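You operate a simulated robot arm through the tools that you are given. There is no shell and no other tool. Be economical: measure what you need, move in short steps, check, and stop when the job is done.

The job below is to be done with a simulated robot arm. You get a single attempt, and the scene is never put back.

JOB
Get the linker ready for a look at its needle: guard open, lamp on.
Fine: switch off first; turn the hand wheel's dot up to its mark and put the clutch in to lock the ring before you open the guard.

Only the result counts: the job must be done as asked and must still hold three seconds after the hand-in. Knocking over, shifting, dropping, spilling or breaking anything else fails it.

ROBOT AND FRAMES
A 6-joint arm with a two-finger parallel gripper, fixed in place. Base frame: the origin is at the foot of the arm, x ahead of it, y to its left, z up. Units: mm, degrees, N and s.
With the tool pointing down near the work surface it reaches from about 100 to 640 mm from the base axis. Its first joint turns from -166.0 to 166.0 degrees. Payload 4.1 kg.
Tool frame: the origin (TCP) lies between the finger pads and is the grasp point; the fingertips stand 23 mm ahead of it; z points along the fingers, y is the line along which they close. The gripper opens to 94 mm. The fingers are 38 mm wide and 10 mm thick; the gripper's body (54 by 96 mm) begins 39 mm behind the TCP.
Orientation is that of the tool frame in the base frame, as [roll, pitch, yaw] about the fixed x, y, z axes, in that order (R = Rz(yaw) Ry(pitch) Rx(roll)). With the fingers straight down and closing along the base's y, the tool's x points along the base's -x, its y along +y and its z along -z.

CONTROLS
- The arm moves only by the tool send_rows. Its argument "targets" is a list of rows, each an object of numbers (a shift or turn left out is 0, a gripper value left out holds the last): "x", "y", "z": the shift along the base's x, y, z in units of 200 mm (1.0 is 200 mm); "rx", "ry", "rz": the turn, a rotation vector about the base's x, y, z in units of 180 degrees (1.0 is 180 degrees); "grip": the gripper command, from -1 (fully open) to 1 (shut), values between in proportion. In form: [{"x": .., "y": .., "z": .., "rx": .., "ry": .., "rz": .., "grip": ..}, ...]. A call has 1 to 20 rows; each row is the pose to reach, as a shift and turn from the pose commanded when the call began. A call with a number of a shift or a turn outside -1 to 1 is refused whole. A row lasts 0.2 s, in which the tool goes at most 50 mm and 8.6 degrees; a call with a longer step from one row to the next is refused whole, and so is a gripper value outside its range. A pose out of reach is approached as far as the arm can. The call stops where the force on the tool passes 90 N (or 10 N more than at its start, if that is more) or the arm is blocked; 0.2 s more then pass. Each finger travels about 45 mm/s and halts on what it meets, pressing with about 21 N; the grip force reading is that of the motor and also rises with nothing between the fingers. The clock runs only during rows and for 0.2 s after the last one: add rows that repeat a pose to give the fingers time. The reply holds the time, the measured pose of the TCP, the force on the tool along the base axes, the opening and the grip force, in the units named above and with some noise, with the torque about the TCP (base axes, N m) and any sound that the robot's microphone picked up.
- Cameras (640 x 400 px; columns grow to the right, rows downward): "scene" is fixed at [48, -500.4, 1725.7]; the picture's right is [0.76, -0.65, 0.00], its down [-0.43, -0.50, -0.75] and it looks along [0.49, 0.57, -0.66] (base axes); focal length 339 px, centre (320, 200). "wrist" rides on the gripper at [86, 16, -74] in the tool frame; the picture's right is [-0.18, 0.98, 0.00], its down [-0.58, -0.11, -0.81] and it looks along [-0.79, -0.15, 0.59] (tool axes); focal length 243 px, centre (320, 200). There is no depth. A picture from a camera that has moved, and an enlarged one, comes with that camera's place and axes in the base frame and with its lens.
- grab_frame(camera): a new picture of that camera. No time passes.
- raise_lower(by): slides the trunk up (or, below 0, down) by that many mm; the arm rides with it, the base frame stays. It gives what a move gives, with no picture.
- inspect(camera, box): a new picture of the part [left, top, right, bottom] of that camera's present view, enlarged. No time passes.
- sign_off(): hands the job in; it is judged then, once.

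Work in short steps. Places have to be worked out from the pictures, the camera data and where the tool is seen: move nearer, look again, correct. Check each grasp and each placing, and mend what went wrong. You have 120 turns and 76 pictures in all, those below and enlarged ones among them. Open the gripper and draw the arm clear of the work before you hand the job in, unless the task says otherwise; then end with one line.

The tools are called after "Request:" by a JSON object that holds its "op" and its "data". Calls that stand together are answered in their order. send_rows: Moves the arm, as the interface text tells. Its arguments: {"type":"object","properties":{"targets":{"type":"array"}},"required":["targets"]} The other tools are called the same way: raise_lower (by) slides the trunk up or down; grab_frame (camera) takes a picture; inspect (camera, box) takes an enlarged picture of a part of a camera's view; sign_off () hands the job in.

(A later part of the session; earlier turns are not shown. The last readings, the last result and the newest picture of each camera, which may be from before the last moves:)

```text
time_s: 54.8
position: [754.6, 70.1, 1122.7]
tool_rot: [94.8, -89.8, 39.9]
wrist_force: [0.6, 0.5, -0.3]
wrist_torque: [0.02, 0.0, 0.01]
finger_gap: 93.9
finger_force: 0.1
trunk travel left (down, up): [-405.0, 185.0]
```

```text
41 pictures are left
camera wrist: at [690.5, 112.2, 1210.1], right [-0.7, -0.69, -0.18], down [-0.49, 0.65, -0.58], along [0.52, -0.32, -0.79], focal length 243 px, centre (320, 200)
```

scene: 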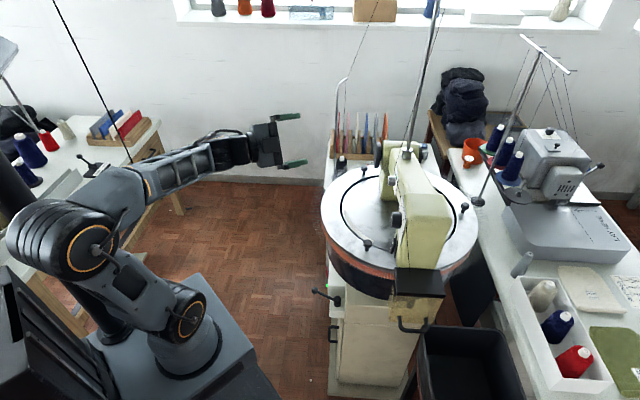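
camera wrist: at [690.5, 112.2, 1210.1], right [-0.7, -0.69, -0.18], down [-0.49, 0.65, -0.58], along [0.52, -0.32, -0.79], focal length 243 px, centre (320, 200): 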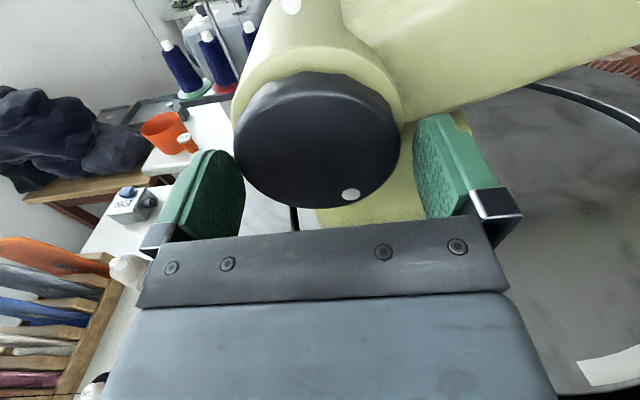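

Fingers straddle the rim and the white mark is on top of the collar. I go 5 mm deeper and close.

Request:
{"op": "send_rows", "data": {"targets": [{"x": 0.018, "y": -0.018}, {"x": 0.018, "y": -0.018, "grip": 1}, {"x": 0.018, "y": -0.018}, {"x": 0.018, "y": -0.018}]}}

Request:
{"op": "grab_frame", "data": {"camera": "wrist"}}

```text
time_s: 55.8
position: [759.1, 68.3, 1122.8]
tool_rot: [95.0, -89.7, 39.9]
wrist_force: [9.4, 2.2, 2.2]
wrist_torque: [-0.13, -0.09, 0.94]
finger_gap: 82.6
finger_force: 45.0
trunk travel left (down, up): [-405.0, 185.0]
```

```text
40 pictures are left
camera wrist: at [695.4, 109.5, 1209.5], right [-0.7, -0.69, -0.18], down [-0.49, 0.65, -0.58], along [0.52, -0.32, -0.79], focal length 243 px, centre (320, 200)
```

wrist: 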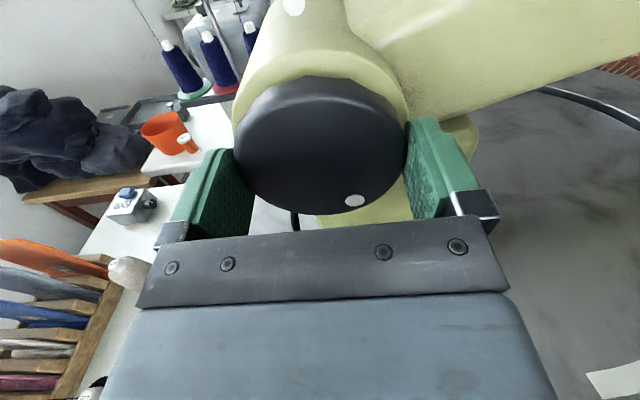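

Gripped at 82.6 mm. The dot needs about 149° counter-clockwise; I turn the first half and check.

Request:
{"op": "send_rows", "data": {"targets": [{"rx": -0.0292, "ry": 0.0294}, {"rx": -0.0584, "ry": 0.0588}, {"rx": -0.0876, "ry": 0.0882}, {"rx": -0.1168, "ry": 0.1176}, {"rx": -0.146, "ry": 0.147}, {"rx": -0.1752, "ry": 0.1764}, {"rx": -0.2044, "ry": 0.2058}, {"rx": -0.2336, "ry": 0.2352}, {"rx": -0.2628, "ry": 0.2646}, {"rx": -0.292, "ry": 0.294}, {"rx": -0.292, "ry": 0.294}]}}

Request:
{"op": "grab_frame", "data": {"camera": "wrist"}}

```text
time_s: 58.2
position: [759.0, 67.3, 1121.4]
tool_rot: [89.9, -14.9, 44.7]
wrist_force: [15.2, 5.3, 1.5]
wrist_torque: [-0.66, -0.63, 0.61]
finger_gap: 82.7
finger_force: 45.4
trunk travel left (down, up): [-405.0, 185.0]
```

```text
39 pictures are left
camera wrist: at [763.2, 176.8, 1160.5], right [-0.31, -0.3, 0.9], down [-0.95, 0.2, -0.26], along [-0.1, -0.93, -0.35], focal length 243 px, centre (320, 200)
```

wrist: 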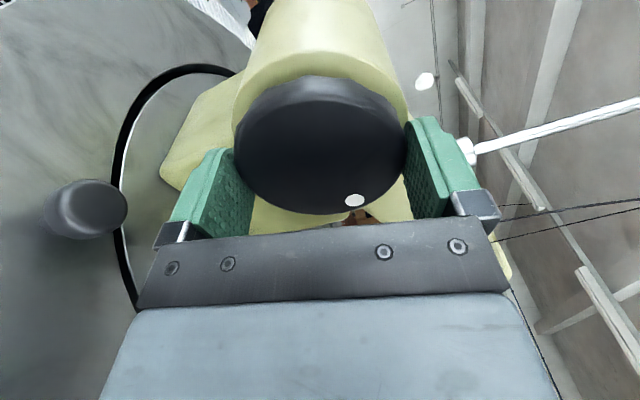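

No slip: the dot stays fixed relative to the gripper. I turn the remaining 74°.

Request:
{"op": "send_rows", "data": {"targets": [{"rx": -0.029, "ry": 0.0292}, {"rx": -0.058, "ry": 0.0584}, {"rx": -0.087, "ry": 0.0876}, {"rx": -0.116, "ry": 0.1168}, {"rx": -0.145, "ry": 0.146}, {"rx": -0.174, "ry": 0.1752}, {"rx": -0.203, "ry": 0.2044}, {"rx": -0.232, "ry": 0.2336}, {"rx": -0.261, "ry": 0.2628}, {"rx": -0.29, "ry": 0.292}, {"rx": -0.29, "ry": 0.292}]}}

Request:
{"op": "grab_frame", "data": {"camera": "wrist"}}

```text
time_s: 60.6
position: [760.1, 67.9, 1121.5]
tool_rot: [90.0, 59.1, 44.9]
wrist_force: [12.3, 6.3, -2.2]
wrist_torque: [-0.85, -0.8, 0.4]
finger_gap: 82.5
finger_force: 44.9
trunk travel left (down, up): [-405.0, 185.0]
```

```text
38 pictures are left
camera wrist: at [747.8, 161.8, 1056.3], right [0.53, 0.53, 0.66], down [-0.85, 0.29, 0.44], along [0.04, -0.8, 0.6], focal length 243 px, centre (320, 200)
```

wrist: 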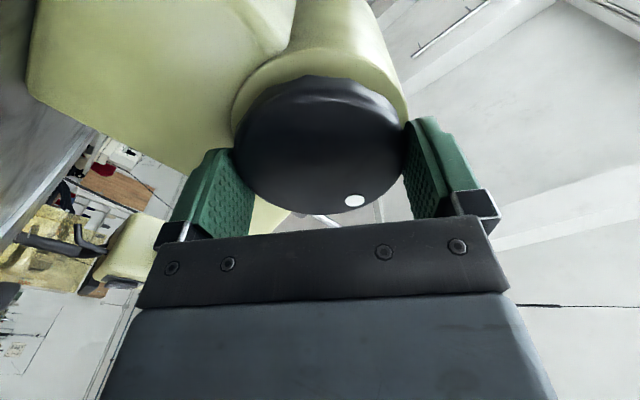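

Turned by 149°. I open, back off along the axis, roll back and look at dot against mark.

Request:
{"op": "send_rows", "data": {"targets": [{"grip": -1}, {"grip": -1}, {"x": -0.05, "y": 0.05}, {"x": -0.15, "y": 0.15}, {"x": -0.3, "y": 0.3}, {"x": -0.45, "y": 0.45}, {"x": -0.45, "y": 0.45}]}}

Request:
{"op": "send_rows", "data": {"targets": [{"rx": 0.0293, "ry": -0.0296}, {"rx": 0.0586, "ry": -0.0592}, {"rx": 0.0879, "ry": -0.0888}, {"rx": 0.1172, "ry": -0.1184}, {"rx": 0.1465, "ry": -0.148}, {"rx": 0.1758, "ry": -0.1776}, {"rx": 0.2051, "ry": -0.2072}, {"rx": 0.2344, "ry": -0.2368}, {"rx": 0.2637, "ry": -0.2664}, {"rx": 0.293, "ry": -0.296}, {"rx": 0.3223, "ry": -0.3256}, {"rx": 0.3516, "ry": -0.3552}, {"rx": 0.3809, "ry": -0.3848}, {"rx": 0.4102, "ry": -0.4144}, {"rx": 0.4395, "ry": -0.444}, {"rx": 0.4688, "ry": -0.4736}, {"rx": 0.4981, "ry": -0.5032}, {"rx": 0.5274, "ry": -0.5328}, {"rx": 0.5567, "ry": -0.5624}, {"rx": 0.582, "ry": -0.588}]}}

Request:
{"op": "inspect", "data": {"camera": "wrist", "box": [240, 0, 400, 100]}}

```text
time_s: 62.2
position: [665.2, 157.6, 1124.3]
tool_rot: [89.9, 58.9, 44.7]
wrist_force: [0.0, -0.3, 0.7]
wrist_torque: [-0.02, -0.02, -0.03]
finger_gap: 94.2
finger_force: 0.0
trunk travel left (down, up): [-405.0, 185.0]
```

```text
time_s: 66.4
position: [667.4, 158.2, 1123.1]
tool_rot: [102.3, -90.0, 32.1]
wrist_force: [0.0, 0.6, 0.7]
wrist_torque: [-0.06, -0.02, -0.04]
finger_gap: 93.8
finger_force: 0.0
trunk travel left (down, up): [-405.0, 185.0]
```

```text
4.00 times, centred on (320, 50) of wrist
camera zoom: at [603.2, 199.3, 1210.8], right [-0.7, -0.69, -0.19], down [-0.49, 0.65, -0.58], along [0.52, -0.32, -0.79], focal length 970 px, centre (320, 800)
```

zoom: 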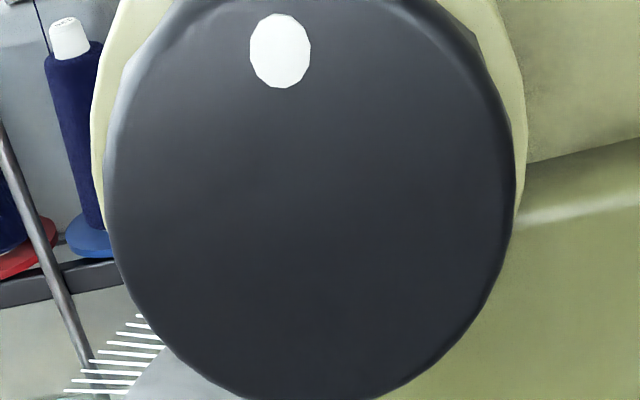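

The dot now stands within about 2° of the mark. Next the clutch: I withdraw, lower the trunk, and look at the lever again from close by.

Request:
{"op": "send_rows", "data": {"targets": [{"x": -0.15, "y": 0.1, "grip": 1}, {"x": -0.35, "y": 0.15}, {"x": -0.55, "y": 0.15}, {"x": -0.75, "y": 0.15}, {"x": -0.95, "y": 0.15}, {"x": -0.95, "y": 0.15, "z": -0.2}, {"x": -0.95, "y": 0.15, "z": -0.2}]}}

Request:
{"op": "raise_lower", "data": {"by": -400}}

Request:
{"op": "send_rows", "data": {"targets": [{"x": 0, "y": -0.2}, {"x": 0, "y": -0.4}, {"x": -0.1, "y": -0.55}, {"x": -0.1, "y": -0.55}]}}

Request:
{"op": "grab_frame", "data": {"camera": "wrist"}}

```text
time_s: 68.0
position: [477.4, 185.7, 1083.3]
tool_rot: [43.2, -90.0, 91.3]
wrist_force: [0.4, -0.3, -0.1]
wrist_torque: [0.0, -0.01, -0.01]
finger_gap: 0.1
finger_force: 21.2
trunk travel left (down, up): [-405.0, 185.0]
```

```text
time_s: 71.8
position: [477.2, 186.5, 684.2]
tool_rot: [-160.6, -90.0, -64.5]
wrist_force: [0.5, 0.3, 0.4]
wrist_torque: [0.01, 0.01, -0.03]
finger_gap: 0.1
finger_force: 21.5
trunk travel left (down, up): [-5.0, 585.0]
```

```text
time_s: 72.8
position: [456.7, 74.6, 682.1]
tool_rot: [-134.6, -90.0, -90.9]
wrist_force: [-0.2, -0.4, -0.2]
wrist_torque: [0.01, -0.01, -0.02]
finger_gap: 0.2
finger_force: 20.9
trunk travel left (down, up): [-5.0, 585.0]
```

```text
36 pictures are left
camera wrist: at [392.6, 117.1, 770.4], right [-0.7, -0.69, -0.18], down [-0.49, 0.65, -0.58], along [0.52, -0.32, -0.79], focal length 243 px, centre (320, 200)
```

wrist: 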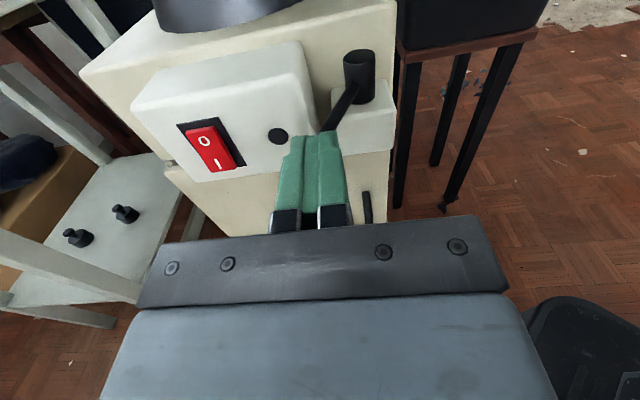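

The ball is just hidden behind the fingertips. I sidestep 48 mm left, go down to z≈658, and view before moving in beside it.

Request:
{"op": "send_rows", "data": {"targets": [{"x": 0.08, "y": 0.08}, {"x": 0.17, "y": 0.17}, {"x": 0.17, "y": 0.17, "z": -0.12}, {"x": 0.17, "y": 0.17, "z": -0.12}]}}

Request:
{"op": "grab_frame", "data": {"camera": "wrist"}}

```text
time_s: 73.8
position: [491.4, 110.2, 659.9]
tool_rot: [-174.4, -90.0, -50.9]
wrist_force: [-1.0, 0.8, 0.5]
wrist_torque: [0.0, 0.01, 0.0]
finger_gap: 0.1
finger_force: 21.0
trunk travel left (down, up): [-5.0, 585.0]
```

```text
35 pictures are left
camera wrist: at [427.2, 151.8, 747.1], right [-0.7, -0.69, -0.18], down [-0.49, 0.65, -0.58], along [0.52, -0.32, -0.79], focal length 243 px, centre (320, 200)
```

wrist: 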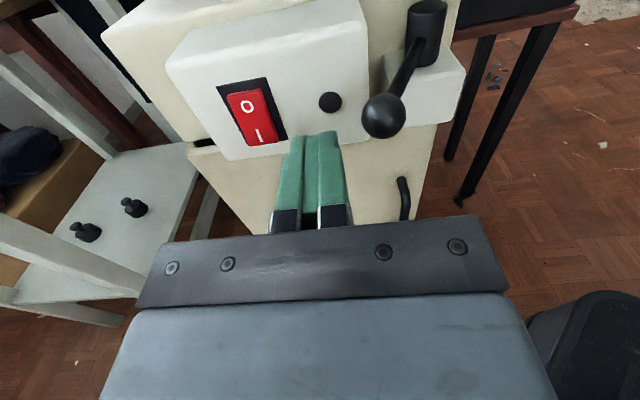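

The ball sits 39 mm right of the tool axis and 50 mm ahead, 13 mm in radius. I slide in beside it and then push to the right carefully.

Request:
{"op": "send_rows", "data": {"targets": [{"x": 0.07, "y": -0.07}, {"x": 0.148, "y": -0.149}, {"x": 0.148, "y": -0.149}]}}

Request:
{"op": "send_rows", "data": {"targets": [{"x": -0.03, "y": -0.03}, {"x": -0.06, "y": -0.06}, {"x": -0.075, "y": -0.075}, {"x": -0.09, "y": -0.09}, {"x": -0.105, "y": -0.105}, {"x": -0.105, "y": -0.105}]}}

Request:
{"op": "grab_frame", "data": {"camera": "wrist"}}

```text
time_s: 74.6
position: [521.7, 81.3, 659.7]
tool_rot: [-163.9, -90.0, -61.4]
wrist_force: [0.5, 0.4, -0.5]
wrist_torque: [-0.02, -0.01, 0.0]
finger_gap: 0.0
finger_force: 21.1
trunk travel left (down, up): [-5.0, 585.0]
```

```text
time_s: 76.0
position: [500.2, 59.4, 658.5]
tool_rot: [-142.6, -89.9, -82.8]
wrist_force: [0.5, 0.3, -0.4]
wrist_torque: [0.0, 0.01, 0.01]
finger_gap: 0.0
finger_force: 20.7
trunk travel left (down, up): [-5.0, 585.0]
```

```text
34 pictures are left
camera wrist: at [435.7, 101.6, 745.9], right [-0.7, -0.69, -0.18], down [-0.49, 0.65, -0.58], along [0.52, -0.32, -0.79], focal length 243 px, centre (320, 200)
```

wrist: 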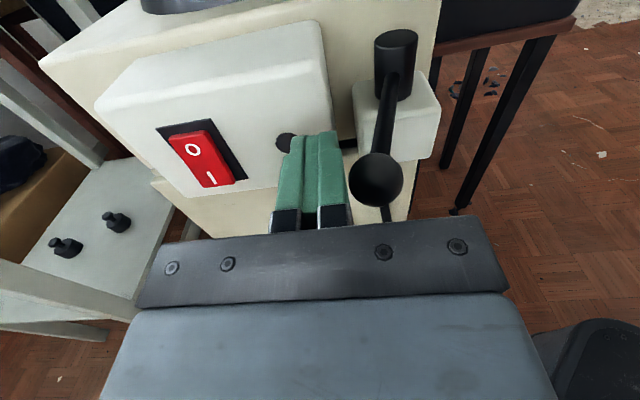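

The lever swings freely to the right. I keep pushing in stages.

Request:
{"op": "send_rows", "data": {"targets": [{"x": -0.03, "y": -0.03}, {"x": -0.06, "y": -0.06}, {"x": -0.09, "y": -0.09}, {"x": -0.12, "y": -0.12}, {"x": -0.14, "y": -0.14}, {"x": -0.14, "y": -0.14}]}}

Request:
{"op": "send_rows", "data": {"targets": [{"x": -0.02, "y": -0.02}, {"x": -0.04, "y": -0.04}, {"x": -0.06, "y": -0.06}, {"x": -0.06, "y": -0.06}]}}

Request:
{"op": "grab_frame", "data": {"camera": "wrist"}}

```text
time_s: 77.4
position: [470.8, 30.7, 659.5]
tool_rot: [18.2, -90.0, 116.3]
wrist_force: [0.6, -0.4, -0.1]
wrist_torque: [-0.03, -0.01, 0.0]
finger_gap: 0.0
finger_force: 20.6
trunk travel left (down, up): [-5.0, 585.0]
```

```text
time_s: 78.4
position: [459.4, 19.8, 659.7]
tool_rot: [-175.7, -89.9, -49.7]
wrist_force: [0.0, -0.3, 0.0]
wrist_torque: [0.01, 0.0, 0.01]
finger_gap: 0.2
finger_force: 21.1
trunk travel left (down, up): [-5.0, 585.0]
```

```text
33 pictures are left
camera wrist: at [395.5, 60.5, 746.2], right [-0.7, -0.69, -0.18], down [-0.49, 0.65, -0.58], along [0.52, -0.32, -0.79], focal length 243 px, centre (320, 200)
```

wrist: 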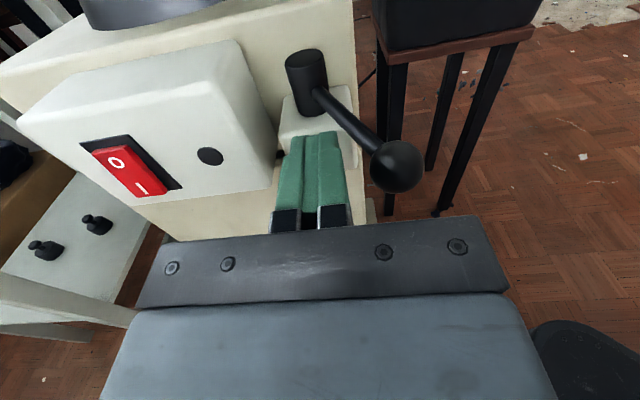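

The lever snapped over ahead of the finger, to about 29° right of straight out. I push a little more to check it is at its stop.

Request:
{"op": "send_rows", "data": {"targets": [{"x": -0.03, "y": -0.03}, {"x": -0.05, "y": -0.05}, {"x": -0.06, "y": -0.06}, {"x": -0.07, "y": -0.07}, {"x": -0.08, "y": -0.08}, {"x": -0.08, "y": -0.08}]}}

```text
time_s: 79.8
position: [446.4, 6.8, 660.0]
tool_rot: [52.7, -89.8, 82.7]
wrist_force: [31.8, 49.4, -0.8]
wrist_torque: [0.23, -0.12, 0.24]
finger_gap: 0.0
finger_force: 21.0
trunk travel left (down, up): [-5.0, 585.0]
```

It is against its stop. I ease off, withdraw straight out and look.

Request:
{"op": "send_rows", "data": {"targets": [{"x": 0.06, "y": 0.06}, {"x": 0.0, "y": 0.12}, {"x": -0.12, "y": 0.24}, {"x": -0.24, "y": 0.36}, {"x": -0.36, "y": 0.48}, {"x": -0.36, "y": 0.48}]}}

Request:
{"op": "grab_frame", "data": {"camera": "wrist"}}

Request:
{"op": "inspect", "data": {"camera": "scene", "box": [360, 225, 460, 345]}}

```text
time_s: 81.2
position: [370.3, 99.3, 660.9]
tool_rot: [-161.3, -90.0, -64.2]
wrist_force: [-0.1, -0.7, -0.6]
wrist_torque: [-0.01, -0.03, -0.02]
finger_gap: 0.0
finger_force: 21.1
trunk travel left (down, up): [-5.0, 585.0]
```

```text
32 pictures are left
camera wrist: at [307.5, 142.1, 747.4], right [-0.7, -0.69, -0.18], down [-0.49, 0.65, -0.58], along [0.52, -0.32, -0.79], focal length 243 px, centre (320, 200)
```

wrist: 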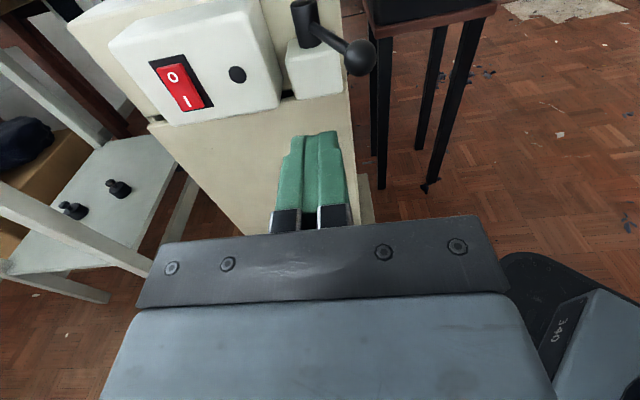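

```text
3.33 times, centred on (410, 285) of scene
camera zoom: at [48.0, -500.4, 1725.7], right [0.76, -0.65, 0.0], down [-0.43, -0.5, -0.75], along [0.49, 0.57, -0.66], focal length 1131 px, centre (20, -83)
```

zoom: 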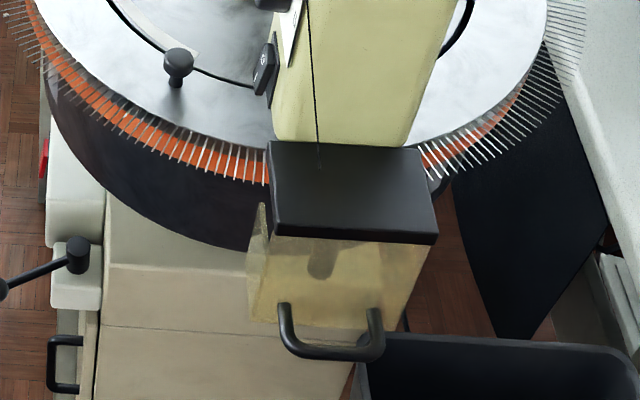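

Switch off, dot up, clutch at its stop. The guard's handle bar runs about (431,-330)→(474,-372) at z≈1015, below a black plate at z≈1110. I raise up and go round for a closer view of the guard and lamp rocker.

Request:
{"op": "raise_lower", "data": {"by": 400}}

Request:
{"op": "send_rows", "data": {"targets": [{"y": -0.2, "z": 0.1}, {"y": -0.4, "z": 0.2}, {"y": -0.6, "z": 0.3}, {"y": -0.8, "z": 0.4}, {"y": -1.0, "z": 0.45}, {"y": -1.0, "z": 0.45}]}}

Request:
{"op": "send_rows", "data": {"targets": [{"y": -0.2}, {"y": -0.4}, {"y": -0.6}, {"y": -0.7}, {"y": -0.7}]}}

Request:
{"op": "grab_frame", "data": {"camera": "wrist"}}

```text
time_s: 85.0
position: [371.8, 100.2, 1060.8]
tool_rot: [17.7, -89.9, 116.8]
wrist_force: [-0.6, -0.7, -0.1]
wrist_torque: [0.02, -0.01, -0.02]
finger_gap: 0.0
finger_force: 21.2
trunk travel left (down, up): [-405.0, 185.0]
```

```text
time_s: 86.4
position: [370.6, -99.3, 1152.4]
tool_rot: [31.5, -90.0, 103.1]
wrist_force: [-1.0, -0.8, 0.4]
wrist_torque: [0.01, -0.01, 0.02]
finger_gap: 0.0
finger_force: 20.9
trunk travel left (down, up): [-405.0, 185.0]
```

```text
time_s: 87.6
position: [371.5, -242.2, 1149.8]
tool_rot: [-86.5, -90.0, -139.1]
wrist_force: [-0.3, 0.0, 1.3]
wrist_torque: [0.0, 0.02, -0.05]
finger_gap: 0.2
finger_force: 20.9
trunk travel left (down, up): [-405.0, 185.0]
```

```text
30 pictures are left
camera wrist: at [307.9, -199.4, 1235.6], right [-0.7, -0.69, -0.18], down [-0.49, 0.65, -0.58], along [0.52, -0.32, -0.79], focal length 243 px, centre (320, 200)
```

wrist: 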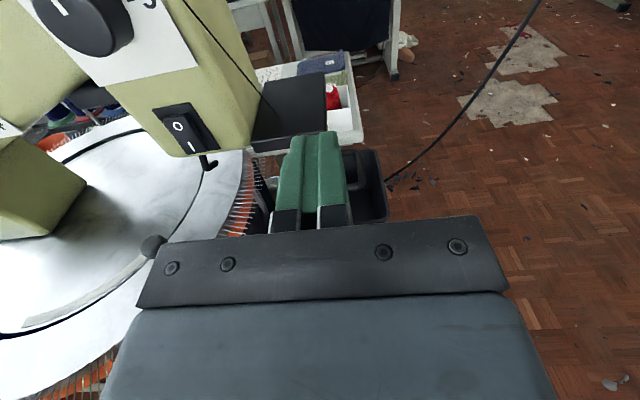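

The fingers hide the handle; I shift left 57 mm and 40 mm back for a clear view past them.

Request:
{"op": "send_rows", "data": {"targets": [{"x": 0.0, "y": 0.2}, {"x": 0.08, "y": 0.36}, {"x": 0.08, "y": 0.36}]}}

Request:
{"op": "grab_frame", "data": {"camera": "wrist"}}

Request:
{"op": "inspect", "data": {"camera": "wrist", "box": [230, 90, 450, 215]}}

```text
time_s: 88.4
position: [387.8, -168.6, 1149.4]
tool_rot: [79.5, -89.9, 54.8]
wrist_force: [-0.6, 0.2, -0.3]
wrist_torque: [0.03, 0.0, 0.02]
finger_gap: 0.0
finger_force: 20.6
trunk travel left (down, up): [-405.0, 185.0]
```

```text
29 pictures are left
camera wrist: at [323.4, -126.9, 1237.4], right [-0.7, -0.69, -0.18], down [-0.49, 0.65, -0.58], along [0.52, -0.32, -0.79], focal length 243 px, centre (320, 200)
```

wrist: 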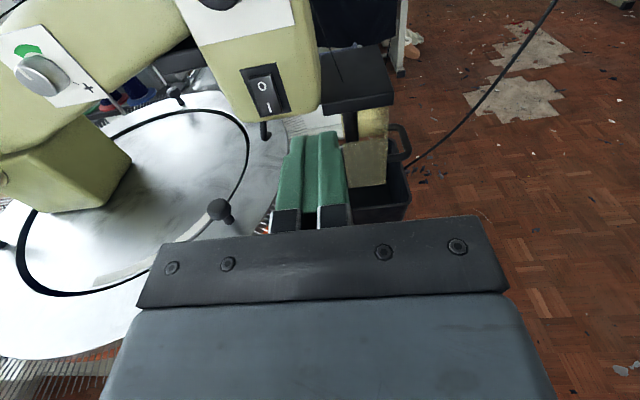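

```text
2.91 times, centred on (340, 152) of wrist
camera zoom: at [323.4, -126.9, 1237.4], right [-0.7, -0.69, -0.18], down [-0.49, 0.65, -0.58], along [0.52, -0.32, -0.79], focal length 706 px, centre (262, 338)
```

zoom: 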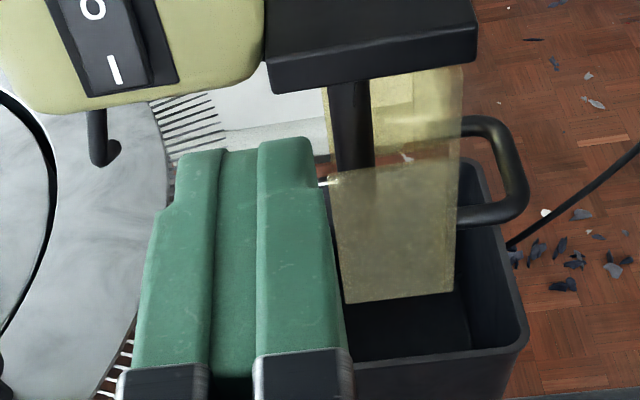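

Clear view now: lamp rocker's "I" end is at about (511,-221,1120), facing me squarely. While here I line up for it first.

Request:
{"op": "send_rows", "data": {"targets": [{"x": 0.1, "y": 0.1, "z": -0.1}, {"x": 0.18, "y": 0.178, "z": -0.15}, {"x": 0.3, "y": 0.055, "z": -0.15}, {"x": 0.39, "y": -0.035, "z": -0.15}, {"x": 0.39, "y": -0.035, "z": -0.15}]}}

Request:
{"op": "inspect", "data": {"camera": "wrist", "box": [220, 40, 440, 180]}}

```text
time_s: 89.6
position: [465.9, -175.7, 1121.9]
tool_rot: [11.7, -90.0, 122.9]
wrist_force: [0.5, -0.2, -0.1]
wrist_torque: [-0.04, 0.0, -0.02]
finger_gap: 0.0
finger_force: 20.8
trunk travel left (down, up): [-405.0, 185.0]
```

```text
2.86 times, centred on (330, 110) of wrist
camera zoom: at [401.2, -133.8, 1208.8], right [-0.7, -0.69, -0.18], down [-0.49, 0.65, -0.58], along [0.52, -0.32, -0.79], focal length 693 px, centre (291, 457)
```

zoom: 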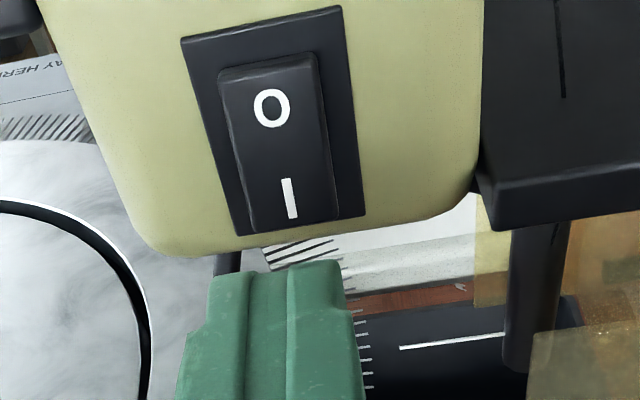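

The rocker is straight ahead, "I" about 3 mm below the tool axis. I lower 5 mm and press gently.

Request:
{"op": "send_rows", "data": {"targets": [{"x": 0.06, "y": -0.06, "z": -0.025}, {"x": 0.115, "y": -0.115, "z": -0.025}, {"x": 0.13, "y": -0.13, "z": -0.025}, {"x": 0.14, "y": -0.14, "z": -0.025}, {"x": 0.147, "y": -0.147, "z": -0.025}, {"x": 0.147, "y": -0.147, "z": -0.025}]}}

```text
time_s: 91.0
position: [493.3, -203.8, 1115.9]
tool_rot: [106.0, -89.9, 28.6]
wrist_force: [-16.4, 15.1, -10.0]
wrist_torque: [-0.04, -0.11, 0.1]
finger_gap: 0.2
finger_force: 21.2
trunk travel left (down, up): [-405.0, 185.0]
heard: click
```

A click was heard. I back off and check the lamp rocker and for light at the needle.

Request:
{"op": "send_rows", "data": {"targets": [{"x": -0.12, "y": 0.12}, {"x": -0.25, "y": 0.25}, {"x": -0.35, "y": 0.35}, {"x": -0.35, "y": 0.35}]}}

Request:
{"op": "grab_frame", "data": {"camera": "wrist"}}

Request:
{"op": "inspect", "data": {"camera": "scene", "box": [360, 225, 460, 345]}}

```text
time_s: 92.0
position: [423.4, -134.1, 1116.0]
tool_rot: [11.2, -89.9, 123.3]
wrist_force: [0.1, 0.7, -0.3]
wrist_torque: [-0.03, 0.01, 0.0]
finger_gap: 0.0
finger_force: 21.4
trunk travel left (down, up): [-405.0, 185.0]
heard: click
```

```text
26 pictures are left
camera wrist: at [359.7, -93.2, 1202.4], right [-0.7, -0.69, -0.18], down [-0.49, 0.65, -0.58], along [0.52, -0.32, -0.79], focal length 243 px, centre (320, 200)
```

wrist: 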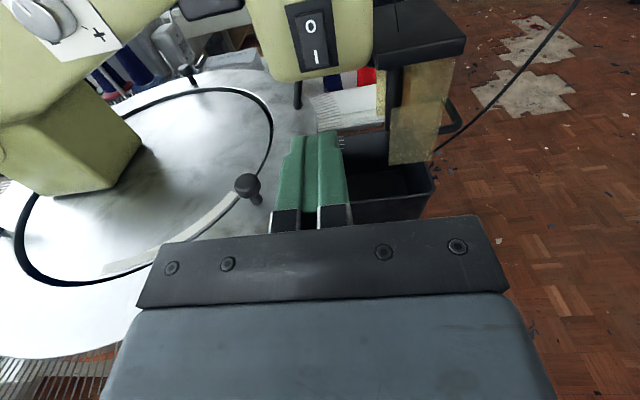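

```text
3.33 times, centred on (410, 285) of scene
camera zoom: at [48.0, -500.4, 1725.7], right [0.76, -0.65, 0.0], down [-0.43, -0.5, -0.75], along [0.49, 0.57, -0.66], focal length 1131 px, centre (20, -83)
```

zoom: 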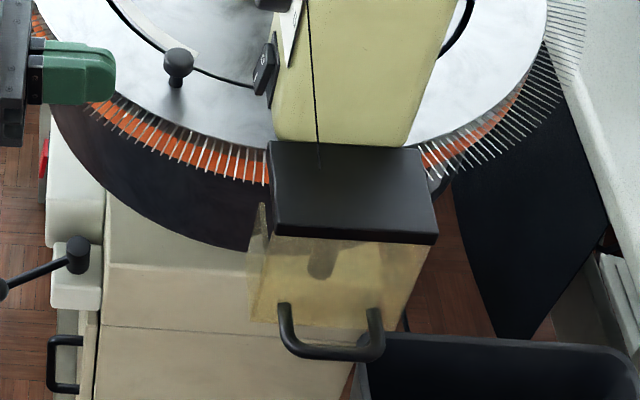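

Two clicks, so it may have sprung back; I enlarge the rocker.

Request:
{"op": "inspect", "data": {"camera": "wrist", "box": [270, 0, 350, 80]}}

```text
5.00 times, centred on (310, 40) of wrist
camera zoom: at [359.7, -93.2, 1202.4], right [-0.7, -0.69, -0.18], down [-0.49, 0.65, -0.58], along [0.52, -0.32, -0.79], focal length 1213 px, centre (370, 1000)
```

zoom: 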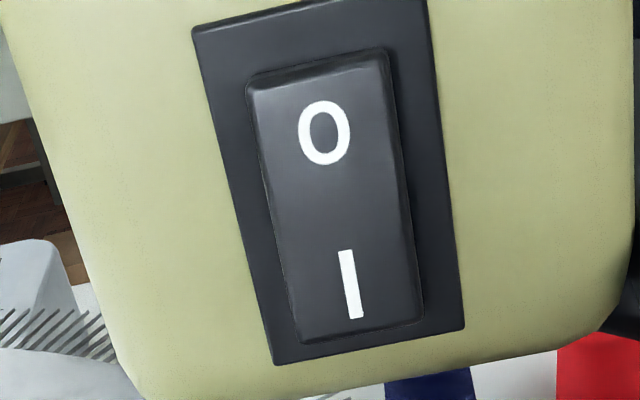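

The change is hard to judge from here; the scene camera sees the rocker in profile, so I enlarge it there.

Request:
{"op": "inspect", "data": {"camera": "scene", "box": [380, 232, 410, 258]}}

Request:
{"op": "send_rows", "data": {"targets": [{"x": -0.1, "y": 0.1, "z": -0.2}, {"x": -0.1, "y": 0.1, "z": -0.4}, {"x": -0.1, "y": 0.1, "z": -0.55}, {"x": -0.1, "y": 0.1, "z": -0.55}]}}

Request:
{"op": "inspect", "data": {"camera": "wrist", "box": [240, 0, 440, 120]}}

```text
15.38 times, centred on (395, 245) of scene
camera zoom: at [48.0, -500.4, 1725.7], right [0.76, -0.65, 0.0], down [-0.43, -0.5, -0.75], along [0.49, 0.57, -0.66], focal length 5221 px, centre (-834, -492)
```

zoom: 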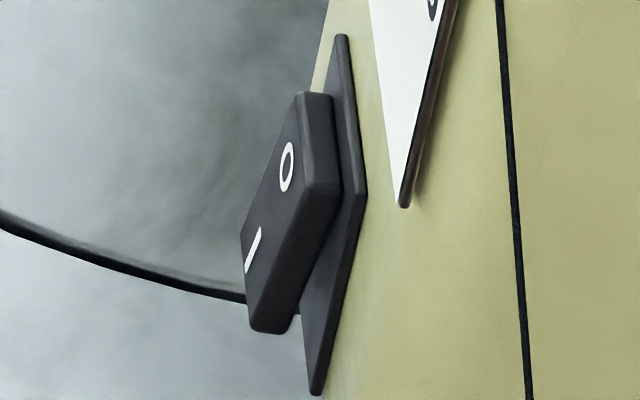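

```text
time_s: 93.0
position: [438.0, -111.3, 1008.6]
tool_rot: [-0.4, -90.0, 135.0]
wrist_force: [1.0, 0.1, 0.7]
wrist_torque: [0.01, -0.02, -0.03]
finger_gap: 0.0
finger_force: 20.9
out of reach, approached as far as the arm can: row 1, 2, 3, 4
trunk travel left (down, up): [-405.0, 185.0]
```

```text
3.20 times, centred on (340, 60) of wrist
camera zoom: at [374.0, -70.4, 1095.4], right [-0.7, -0.69, -0.18], down [-0.49, 0.65, -0.58], along [0.52, -0.32, -0.79], focal length 776 px, centre (256, 648)
```

zoom: 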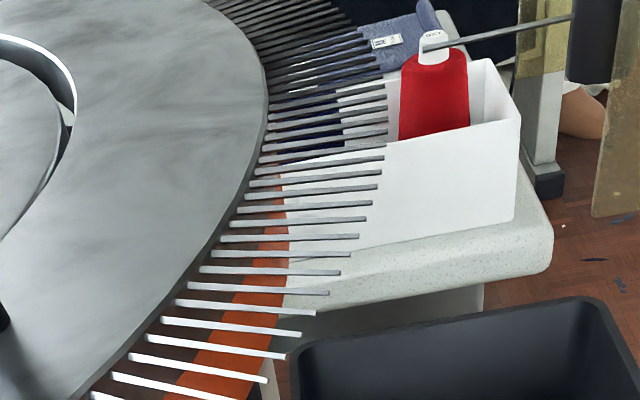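

The profile shows the rocker's "I" end still standing proud: it sprang back, so it needs a deeper press. I go back up in front of it.

Request:
{"op": "send_rows", "data": {"targets": [{"z": 0.2}, {"z": 0.4}, {"z": 0.54}, {"z": 0.54}]}}

```text
time_s: 94.0
position: [436.1, -112.7, 1119.1]
tool_rot: [44.6, -90.0, 89.9]
wrist_force: [-0.8, 0.2, 0.2]
wrist_torque: [0.03, -0.01, -0.01]
finger_gap: 0.0
finger_force: 21.4
trunk travel left (down, up): [-405.0, 185.0]
```

Request:
{"op": "send_rows", "data": {"targets": [{"x": 0.0, "y": -0.2, "z": -0.015}, {"x": 0.12, "y": -0.29, "z": -0.015}, {"x": 0.215, "y": -0.385, "z": -0.015}, {"x": 0.26, "y": -0.43, "z": -0.015}, {"x": 0.285, "y": -0.455, "z": -0.015}, {"x": 0.3, "y": -0.47, "z": -0.015}, {"x": 0.31, "y": -0.48, "z": -0.015}, {"x": 0.31, "y": -0.48, "z": -0.015}]}}

Request:
{"op": "inspect", "data": {"camera": "scene", "box": [370, 225, 420, 260]}}

```text
time_s: 95.8
position: [493.6, -202.0, 1113.3]
tool_rot: [94.6, -89.8, 40.0]
wrist_force: [-47.0, 48.8, -18.7]
wrist_torque: [0.05, -0.91, 0.13]
finger_gap: 0.2
finger_force: 20.8
trunk travel left (down, up): [-405.0, 185.0]
heard: click
```

```text
11.43 times, centred on (395, 242) of scene
camera zoom: at [48.0, -500.4, 1725.7], right [0.76, -0.65, 0.0], down [-0.43, -0.5, -0.75], along [0.49, 0.57, -0.66], focal length 3878 px, centre (-537, -286)
```

zoom: 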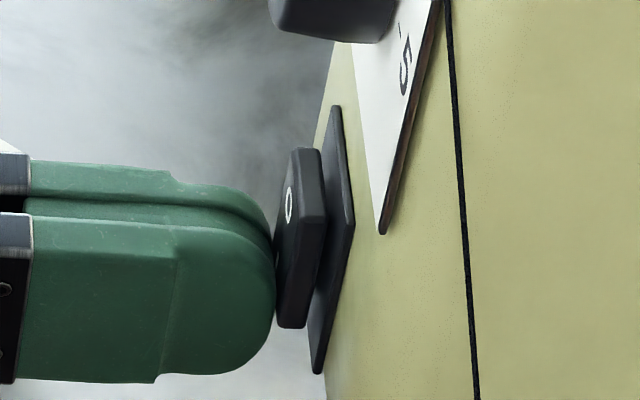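

Request:
{"op": "send_rows", "data": {"targets": [{"x": -0.03, "y": 0.03}, {"x": -0.08, "y": 0.08}, {"x": -0.2, "y": 0.2}, {"x": -0.2, "y": 0.2}]}}

Request:
{"op": "inspect", "data": {"camera": "scene", "box": [370, 225, 420, 260]}}

```text
time_s: 96.8
position: [460.7, -169.5, 1114.4]
tool_rot: [7.7, -89.9, 127.1]
wrist_force: [-0.2, -0.1, -0.7]
wrist_torque: [0.01, -0.01, 0.0]
finger_gap: 0.0
finger_force: 20.9
trunk travel left (down, up): [-405.0, 185.0]
heard: click, click, click, click
```

```text
11.43 times, centred on (395, 242) of scene
camera zoom: at [48.0, -500.4, 1725.7], right [0.76, -0.65, 0.0], down [-0.43, -0.5, -0.75], along [0.49, 0.57, -0.66], focal length 3878 px, centre (-537, -286)
```

zoom: 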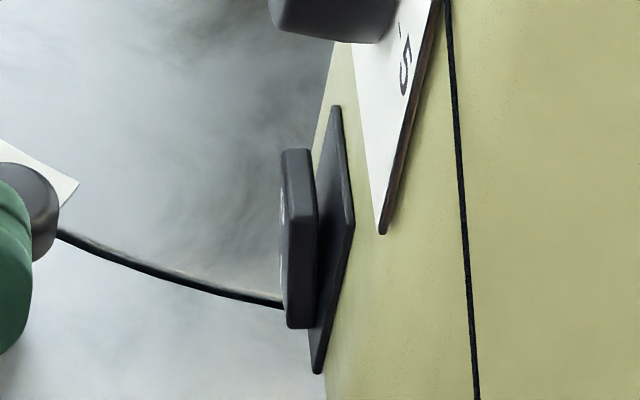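

The rocker now stands with its "O" end out, so it seems latched on. I step back and look for lamp light.

Request:
{"op": "send_rows", "data": {"targets": [{"x": -0.1, "y": 0.15}, {"x": -0.25, "y": 0.15, "z": 0.1}, {"x": -0.4, "y": 0.1, "z": 0.17}, {"x": -0.4, "y": 0.05, "z": 0.17}, {"x": -0.4, "y": 0.05, "z": 0.17}]}}

Request:
{"op": "grab_frame", "data": {"camera": "wrist"}}

Request:
{"op": "inspect", "data": {"camera": "scene", "box": [360, 225, 460, 345]}}

```text
time_s: 98.0
position: [380.4, -157.8, 1150.2]
tool_rot: [52.7, -89.9, 81.9]
wrist_force: [0.3, -0.7, 0.4]
wrist_torque: [0.01, -0.02, 0.0]
finger_gap: 0.2
finger_force: 21.1
trunk travel left (down, up): [-405.0, 185.0]
```

```text
19 pictures are left
camera wrist: at [315.4, -116.9, 1237.1], right [-0.7, -0.69, -0.18], down [-0.49, 0.65, -0.58], along [0.52, -0.32, -0.79], focal length 243 px, centre (320, 200)
```

wrist: 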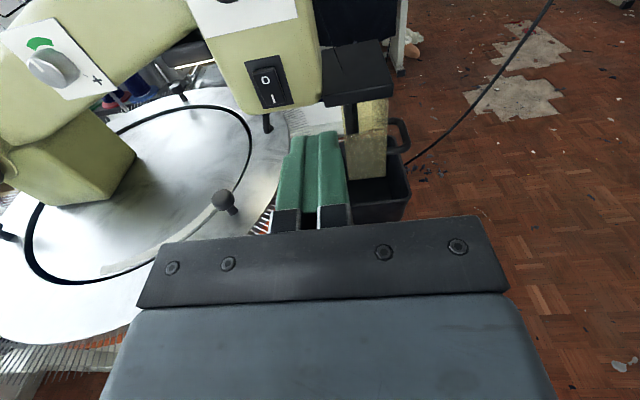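

```text
3.33 times, centred on (410, 285) of scene
camera zoom: at [48.0, -500.4, 1725.7], right [0.76, -0.65, 0.0], down [-0.43, -0.5, -0.75], along [0.49, 0.57, -0.66], focal length 1131 px, centre (20, -83)
```

zoom: 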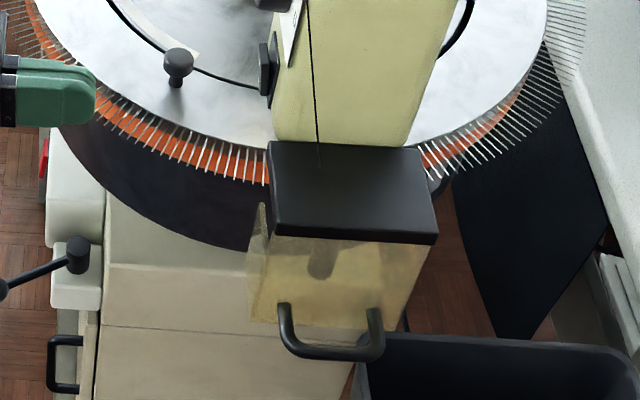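

The amber guard looks brighter and the rocker is tilted "on". Now the guard: I move outboard of it, beside the handle, and lower so the closed fingers can go under the handle bar.

Request:
{"op": "send_rows", "data": {"targets": [{"x": -0.05, "y": -0.2}, {"x": -0.08, "y": -0.4}, {"x": -0.06, "y": -0.6}, {"x": 0.025, "y": -0.68}, {"x": 0.025, "y": -0.68}]}}

Request:
{"op": "raise_lower", "data": {"by": -170}}

Request:
{"op": "grab_frame", "data": {"camera": "wrist"}}

```text
time_s: 99.2
position: [385.3, -293.2, 1150.7]
tool_rot: [-153.0, -90.0, -72.6]
wrist_force: [-0.1, 0.4, -0.7]
wrist_torque: [0.02, 0.02, 0.0]
finger_gap: 0.0
finger_force: 21.6
trunk travel left (down, up): [-405.0, 185.0]
```

```text
time_s: 101.2
position: [384.5, -293.8, 981.6]
tool_rot: [15.3, -89.9, 119.2]
wrist_force: [-1.0, -0.7, 0.0]
wrist_torque: [-0.02, 0.0, 0.02]
finger_gap: 0.1
finger_force: 20.8
trunk travel left (down, up): [-235.0, 355.0]
```

```text
17 pictures are left
camera wrist: at [321.2, -252.0, 1067.7], right [-0.7, -0.69, -0.18], down [-0.49, 0.65, -0.58], along [0.52, -0.32, -0.79], focal length 243 px, centre (320, 200)
```

wrist: 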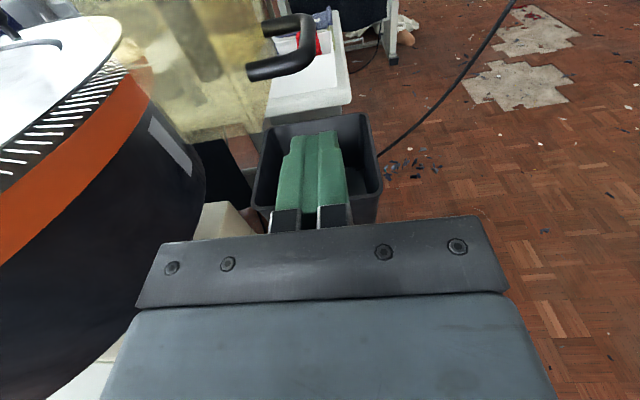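

The bar is ~28 mm above the tool axis and nearly over it. I go 5 mm lower, advance under it, then lift gently and outward.

Request:
{"op": "send_rows", "data": {"targets": [{"x": -0.014, "y": -0.014, "z": -0.03}, {"x": 0.1, "y": -0.13, "z": -0.03}, {"x": 0.187, "y": -0.217, "z": -0.03}, {"x": 0.187, "y": -0.217, "z": -0.03}]}}

Request:
{"op": "send_rows", "data": {"targets": [{"z": 0.03}, {"x": -0.007, "y": -0.007, "z": 0.06}, {"x": -0.021, "y": -0.021, "z": 0.08}, {"x": -0.035, "y": -0.035, "z": 0.1}, {"x": -0.035, "y": -0.035, "z": 0.1}]}}

Request:
{"op": "inspect", "data": {"camera": "scene", "box": [360, 245, 460, 345]}}

```text
time_s: 102.2
position: [424.5, -336.9, 976.2]
tool_rot: [100.5, -89.9, 33.6]
wrist_force: [0.6, -0.3, -0.6]
wrist_torque: [0.01, 0.02, -0.04]
finger_gap: 0.0
finger_force: 20.2
trunk travel left (down, up): [-235.0, 355.0]
```

```text
time_s: 103.3
position: [419.4, -341.9, 988.2]
tool_rot: [174.3, -88.9, -40.2]
wrist_force: [-18.5, -0.8, -42.6]
wrist_torque: [-0.28, 0.01, 0.08]
finger_gap: 0.0
finger_force: 20.5
out of reach, approached as far as the arm can: row 4, 5
trunk travel left (down, up): [-235.0, 355.0]
```

```text
4.00 times, centred on (410, 295) of scene
camera zoom: at [48.0, -500.4, 1725.7], right [0.76, -0.65, 0.0], down [-0.43, -0.5, -0.75], along [0.49, 0.57, -0.66], focal length 1358 px, centre (-40, -180)
```

zoom: 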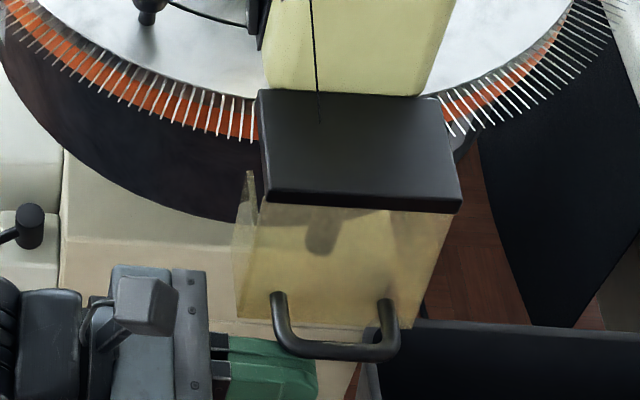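

Lifting straight up doesn't move it: 43 N with the guard still shut. It wants a pull outward first. I drop, back off, and reset trunk versus arm so the wrist has more range, then test a +90° roll for a pinch on the bar.

Request:
{"op": "send_rows", "data": {"targets": [{"z": -0.07}, {"x": -0.1, "y": 0.1, "z": -0.1}, {"x": -0.25, "y": 0.25, "z": -0.1}, {"x": -0.35, "y": 0.35, "z": -0.1}, {"x": -0.35, "y": 0.35, "z": -0.1}]}}

Request:
{"op": "raise_lower", "data": {"by": 110}}

Request:
{"op": "send_rows", "data": {"targets": [{"z": -0.2}, {"z": -0.4}, {"z": -0.4}]}}

Request:
{"op": "send_rows", "data": {"targets": [{"rx": 0.0293, "ry": -0.0296, "grip": -1}, {"rx": 0.0586, "ry": -0.0592}, {"rx": 0.0879, "ry": -0.0888}, {"rx": 0.1172, "ry": -0.1184}, {"rx": 0.1465, "ry": -0.148}, {"rx": 0.1758, "ry": -0.1776}, {"rx": 0.2051, "ry": -0.2072}, {"rx": 0.2344, "ry": -0.2368}, {"rx": 0.2637, "ry": -0.2664}, {"rx": 0.293, "ry": -0.296}, {"rx": 0.3223, "ry": -0.3256}, {"rx": 0.3516, "ry": -0.3552}, {"rx": 0.3516, "ry": -0.3552}]}}

```text
time_s: 104.5
position: [349.8, -271.8, 973.9]
tool_rot: [16.0, -89.8, 118.3]
wrist_force: [-0.5, 0.4, 0.0]
wrist_torque: [-0.01, 0.04, 0.04]
finger_gap: 0.0
finger_force: 21.1
out of reach, approached as far as the arm can: row 1, 2
trunk travel left (down, up): [-235.0, 355.0]
```

```text
time_s: 106.0
position: [350.3, -271.6, 1084.2]
tool_rot: [40.2, -89.9, 94.3]
wrist_force: [-0.4, -0.9, 0.2]
wrist_torque: [-0.02, -0.01, 0.02]
finger_gap: 0.0
finger_force: 20.6
trunk travel left (down, up): [-345.0, 245.0]
```

```text
time_s: 106.8
position: [369.7, -273.2, 1013.3]
tool_rot: [103.6, -89.8, 30.6]
wrist_force: [-0.6, 0.1, 0.9]
wrist_torque: [0.01, 0.0, -0.01]
finger_gap: 0.0
finger_force: 21.1
out of reach, approached as far as the arm can: row 1, 2, 3
trunk travel left (down, up): [-345.0, 245.0]
```

```text
time_s: 108.5
position: [360.7, -190.2, 1043.7]
tool_rot: [-104.9, -41.1, -127.4]
wrist_force: [0.2, -0.5, 0.5]
wrist_torque: [-0.01, 0.03, 0.02]
finger_gap: 93.9
finger_force: 0.1
out of reach, approached as far as the arm can: row 1, 2, 3, 4, 5, 6, 7, 8
trunk travel left (down, up): [-345.0, 245.0]
stopped in row 8: the arm was blocked; the commanded pose is now the measured one
```

Positive roll is limited, so I use the -90° attitude known to work. I undo this and roll round to it, back outside the handle.

Request:
{"op": "raise_lower", "data": {"by": -50}}

Request:
{"op": "send_rows", "data": {"targets": [{"rx": -0.0304, "ry": 0.0295, "rz": 0.0044}, {"rx": -0.0608, "ry": 0.059, "rz": 0.0089}, {"rx": -0.0912, "ry": 0.0885, "rz": 0.0133}, {"rx": -0.1216, "ry": 0.118, "rz": 0.0178}, {"rx": -0.152, "ry": 0.1475, "rz": 0.0222}, {"rx": -0.1823, "ry": 0.177, "rz": 0.0267, "y": -0.1}, {"rx": -0.2127, "ry": 0.2065, "rz": 0.0311, "y": -0.2, "x": 0.05}, {"rx": -0.2431, "ry": 0.236, "rz": 0.0356, "y": -0.3, "x": 0.1}, {"rx": -0.2735, "ry": 0.2655, "rz": 0.04, "y": -0.4, "x": 0.1}, {"rx": -0.3039, "ry": 0.295, "rz": 0.0444, "y": -0.465, "x": 0.1}, {"rx": -0.3343, "ry": 0.3245, "rz": 0.0489, "y": -0.465, "x": 0.1}, {"rx": -0.3647, "ry": 0.354, "rz": 0.0533, "y": -0.465, "x": 0.1}, {"rx": -0.3951, "ry": 0.3835, "rz": 0.0578, "y": -0.465, "x": 0.1}, {"rx": -0.4254, "ry": 0.413, "rz": 0.0622, "y": -0.465, "x": 0.1}, {"rx": -0.4558, "ry": 0.4425, "rz": 0.0667, "y": -0.465, "x": 0.1}, {"rx": -0.4862, "ry": 0.472, "rz": 0.0711, "y": -0.465, "x": 0.1}, {"rx": -0.5166, "ry": 0.5015, "rz": 0.0756, "y": -0.465, "x": 0.1}, {"rx": -0.547, "ry": 0.531, "rz": 0.08, "y": -0.465, "x": 0.1}, {"rx": -0.547, "ry": 0.531, "rz": 0.08, "y": -0.465, "x": 0.1}]}}

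Request:
{"op": "grab_frame", "data": {"camera": "wrist"}}

```text
time_s: 109.4
position: [362.1, -189.7, 998.2]
tool_rot: [-105.1, -41.0, -127.3]
wrist_force: [-0.2, 0.1, -0.3]
wrist_torque: [-0.02, 0.04, -0.01]
finger_gap: 93.8
finger_force: 0.0
trunk travel left (down, up): [-295.0, 295.0]
```

```text
time_s: 113.4
position: [378.2, -280.4, 997.2]
tool_rot: [90.2, -0.2, 44.8]
wrist_force: [0.4, 0.3, -0.1]
wrist_torque: [0.01, 0.01, -0.04]
finger_gap: 93.9
finger_force: 0.0
out of reach, approached as far as the arm can: row 1, 2, 3, 4, 5, 6
trunk travel left (down, up): [-295.0, 295.0]
```

```text
15 pictures are left
camera wrist: at [386.0, -166.5, 1015.0], right [-0.13, -0.13, 0.98], down [-0.98, 0.16, -0.11], along [-0.15, -0.98, -0.15], focal length 243 px, centre (320, 200)
```

wrist: 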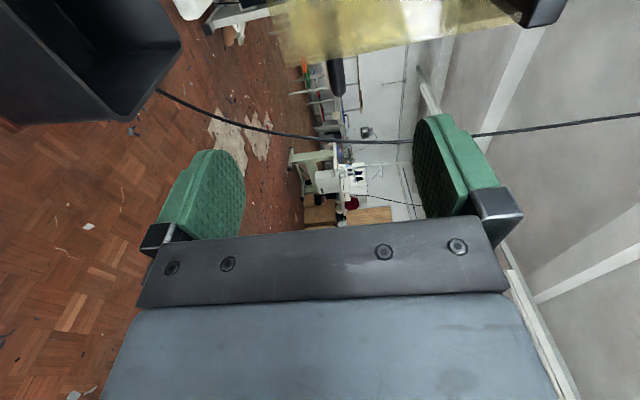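

The bar's near corner shows ~13 mm above the axis and 72 mm ahead. I rise 12 mm, advance so the fingers straddle bar and near leg, and close.

Request:
{"op": "send_rows", "data": {"targets": [{"z": 0.062}, {"x": 0.1, "y": -0.1, "z": 0.062}, {"x": 0.2, "y": -0.2, "z": 0.062}, {"x": 0.253, "y": -0.256, "z": 0.062}, {"x": 0.253, "y": -0.256, "z": 0.062, "grip": 1}, {"x": 0.253, "y": -0.256, "z": 0.062}, {"x": 0.253, "y": -0.256, "z": 0.062}, {"x": 0.253, "y": -0.256, "z": 0.062}, {"x": 0.253, "y": -0.256, "z": 0.062}, {"x": 0.253, "y": -0.256, "z": 0.062}]}}

Request:
{"op": "inspect", "data": {"camera": "scene", "box": [360, 245, 460, 345]}}

```text
time_s: 115.6
position: [428.2, -330.4, 1009.9]
tool_rot: [90.1, -0.3, 44.8]
wrist_force: [0.5, -0.5, 0.5]
wrist_torque: [-0.25, 0.01, 0.0]
finger_gap: 9.9
finger_force: 44.7
trunk travel left (down, up): [-295.0, 295.0]
```

```text
4.00 times, centred on (410, 295) of scene
camera zoom: at [48.0, -500.4, 1725.7], right [0.76, -0.65, 0.0], down [-0.43, -0.5, -0.75], along [0.49, 0.57, -0.66], focal length 1358 px, centre (-40, -180)
```

zoom: 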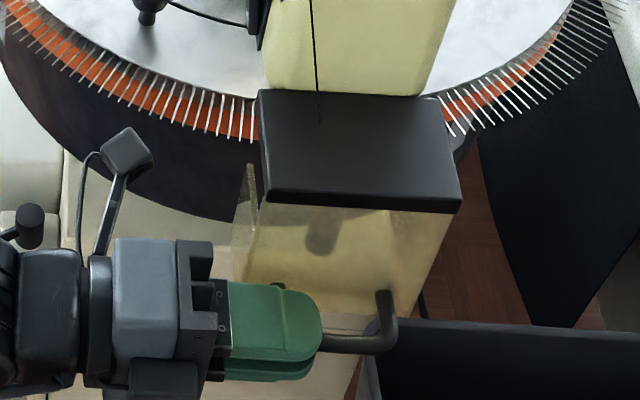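

Bar held at 9.9 mm. I pull it outward 15 mm and read the force.

Request:
{"op": "send_rows", "data": {"targets": [{"x": -0.018, "y": -0.018}, {"x": -0.036, "y": -0.035, "z": 0.005}, {"x": -0.053, "y": -0.053, "z": 0.01}, {"x": -0.053, "y": -0.053, "z": 0.01}]}}

```text
time_s: 116.6
position: [418.1, -339.6, 1013.8]
tool_rot: [89.9, -0.1, 44.8]
wrist_force: [14.8, 12.1, 13.3]
wrist_torque: [-0.77, 0.55, 0.87]
finger_gap: 12.9
finger_force: 44.5
trunk travel left (down, up): [-295.0, 295.0]
```

Request:
{"op": "inspect", "data": {"camera": "scene", "box": [360, 245, 460, 345]}}

```text
4.00 times, centred on (410, 295) of scene
camera zoom: at [48.0, -500.4, 1725.7], right [0.76, -0.65, 0.0], down [-0.43, -0.5, -0.75], along [0.49, 0.57, -0.66], focal length 1358 px, centre (-40, -180)
```

zoom: 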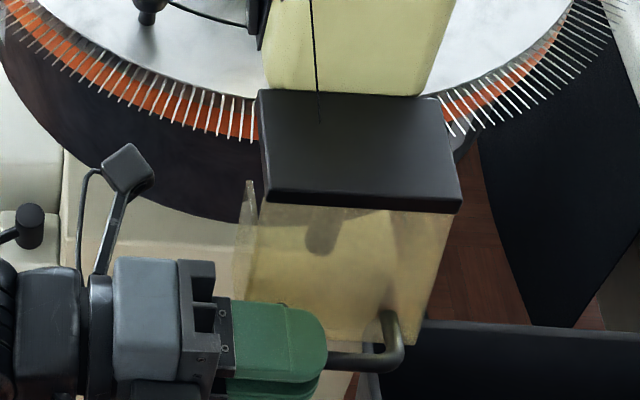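

The guard pivots about the plate's lower front edge (about u=-98, z≈1105), and has swung ~8°. I follow that arc, rolling with it, up to 25°.

Request:
{"op": "send_rows", "data": {"targets": [{"rx": -0.033, "ry": 0.033, "z": 0.015}, {"x": -0.021, "y": -0.0206, "z": 0.032, "rx": -0.05, "ry": 0.05}, {"x": -0.042, "y": -0.041, "z": 0.049, "rx": -0.066, "ry": 0.067}, {"x": -0.062, "y": -0.061, "z": 0.068, "rx": -0.082, "ry": 0.083}, {"x": -0.081, "y": -0.08, "z": 0.089, "rx": -0.098, "ry": 0.0986}, {"x": -0.081, "y": -0.08, "z": 0.089, "rx": -0.098, "ry": 0.0986}]}}

```text
time_s: 118.0
position: [401.7, -354.8, 1030.4]
tool_rot: [89.9, 24.9, 44.9]
wrist_force: [26.5, 5.3, 20.0]
wrist_torque: [-0.13, 0.14, 0.67]
finger_gap: 9.7
finger_force: 44.9
trunk travel left (down, up): [-295.0, 295.0]
```

Going well. I continue the arc to about 45°, trimming the radius slightly for the inward force.

Request:
{"op": "send_rows", "data": {"targets": [{"x": -0.012, "y": -0.012, "z": 0.03, "rx": -0.019, "ry": 0.02}, {"x": -0.026, "y": -0.025, "z": 0.055, "rx": -0.038, "ry": 0.039}, {"x": -0.04, "y": -0.039, "z": 0.085, "rx": -0.057, "ry": 0.058}, {"x": -0.054, "y": -0.053, "z": 0.112, "rx": -0.068, "ry": 0.068}, {"x": -0.067, "y": -0.066, "z": 0.14, "rx": -0.078, "ry": 0.079}, {"x": -0.067, "y": -0.066, "z": 0.14, "rx": -0.078, "ry": 0.079}]}}

Request:
{"op": "inspect", "data": {"camera": "scene", "box": [360, 245, 460, 345]}}

```text
time_s: 119.4
position: [389.8, -368.6, 1057.2]
tool_rot: [90.5, 45.0, 45.1]
wrist_force: [20.8, 13.9, 6.7]
wrist_torque: [0.16, 0.55, 1.12]
finger_gap: 9.7
finger_force: 44.9
trunk travel left (down, up): [-295.0, 295.0]
```

```text
4.00 times, centred on (410, 295) of scene
camera zoom: at [48.0, -500.4, 1725.7], right [0.76, -0.65, 0.0], down [-0.43, -0.5, -0.75], along [0.49, 0.57, -0.66], focal length 1358 px, centre (-40, -180)
```

zoom: 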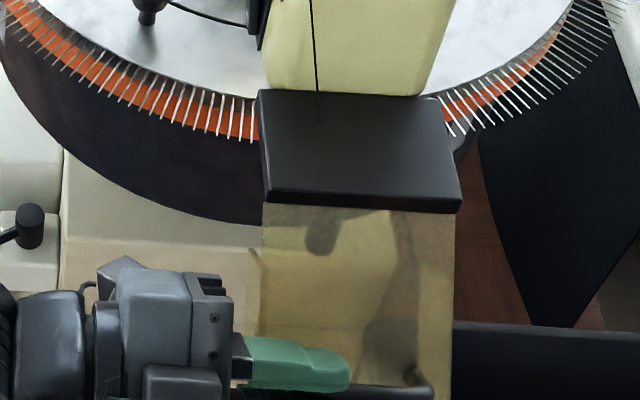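

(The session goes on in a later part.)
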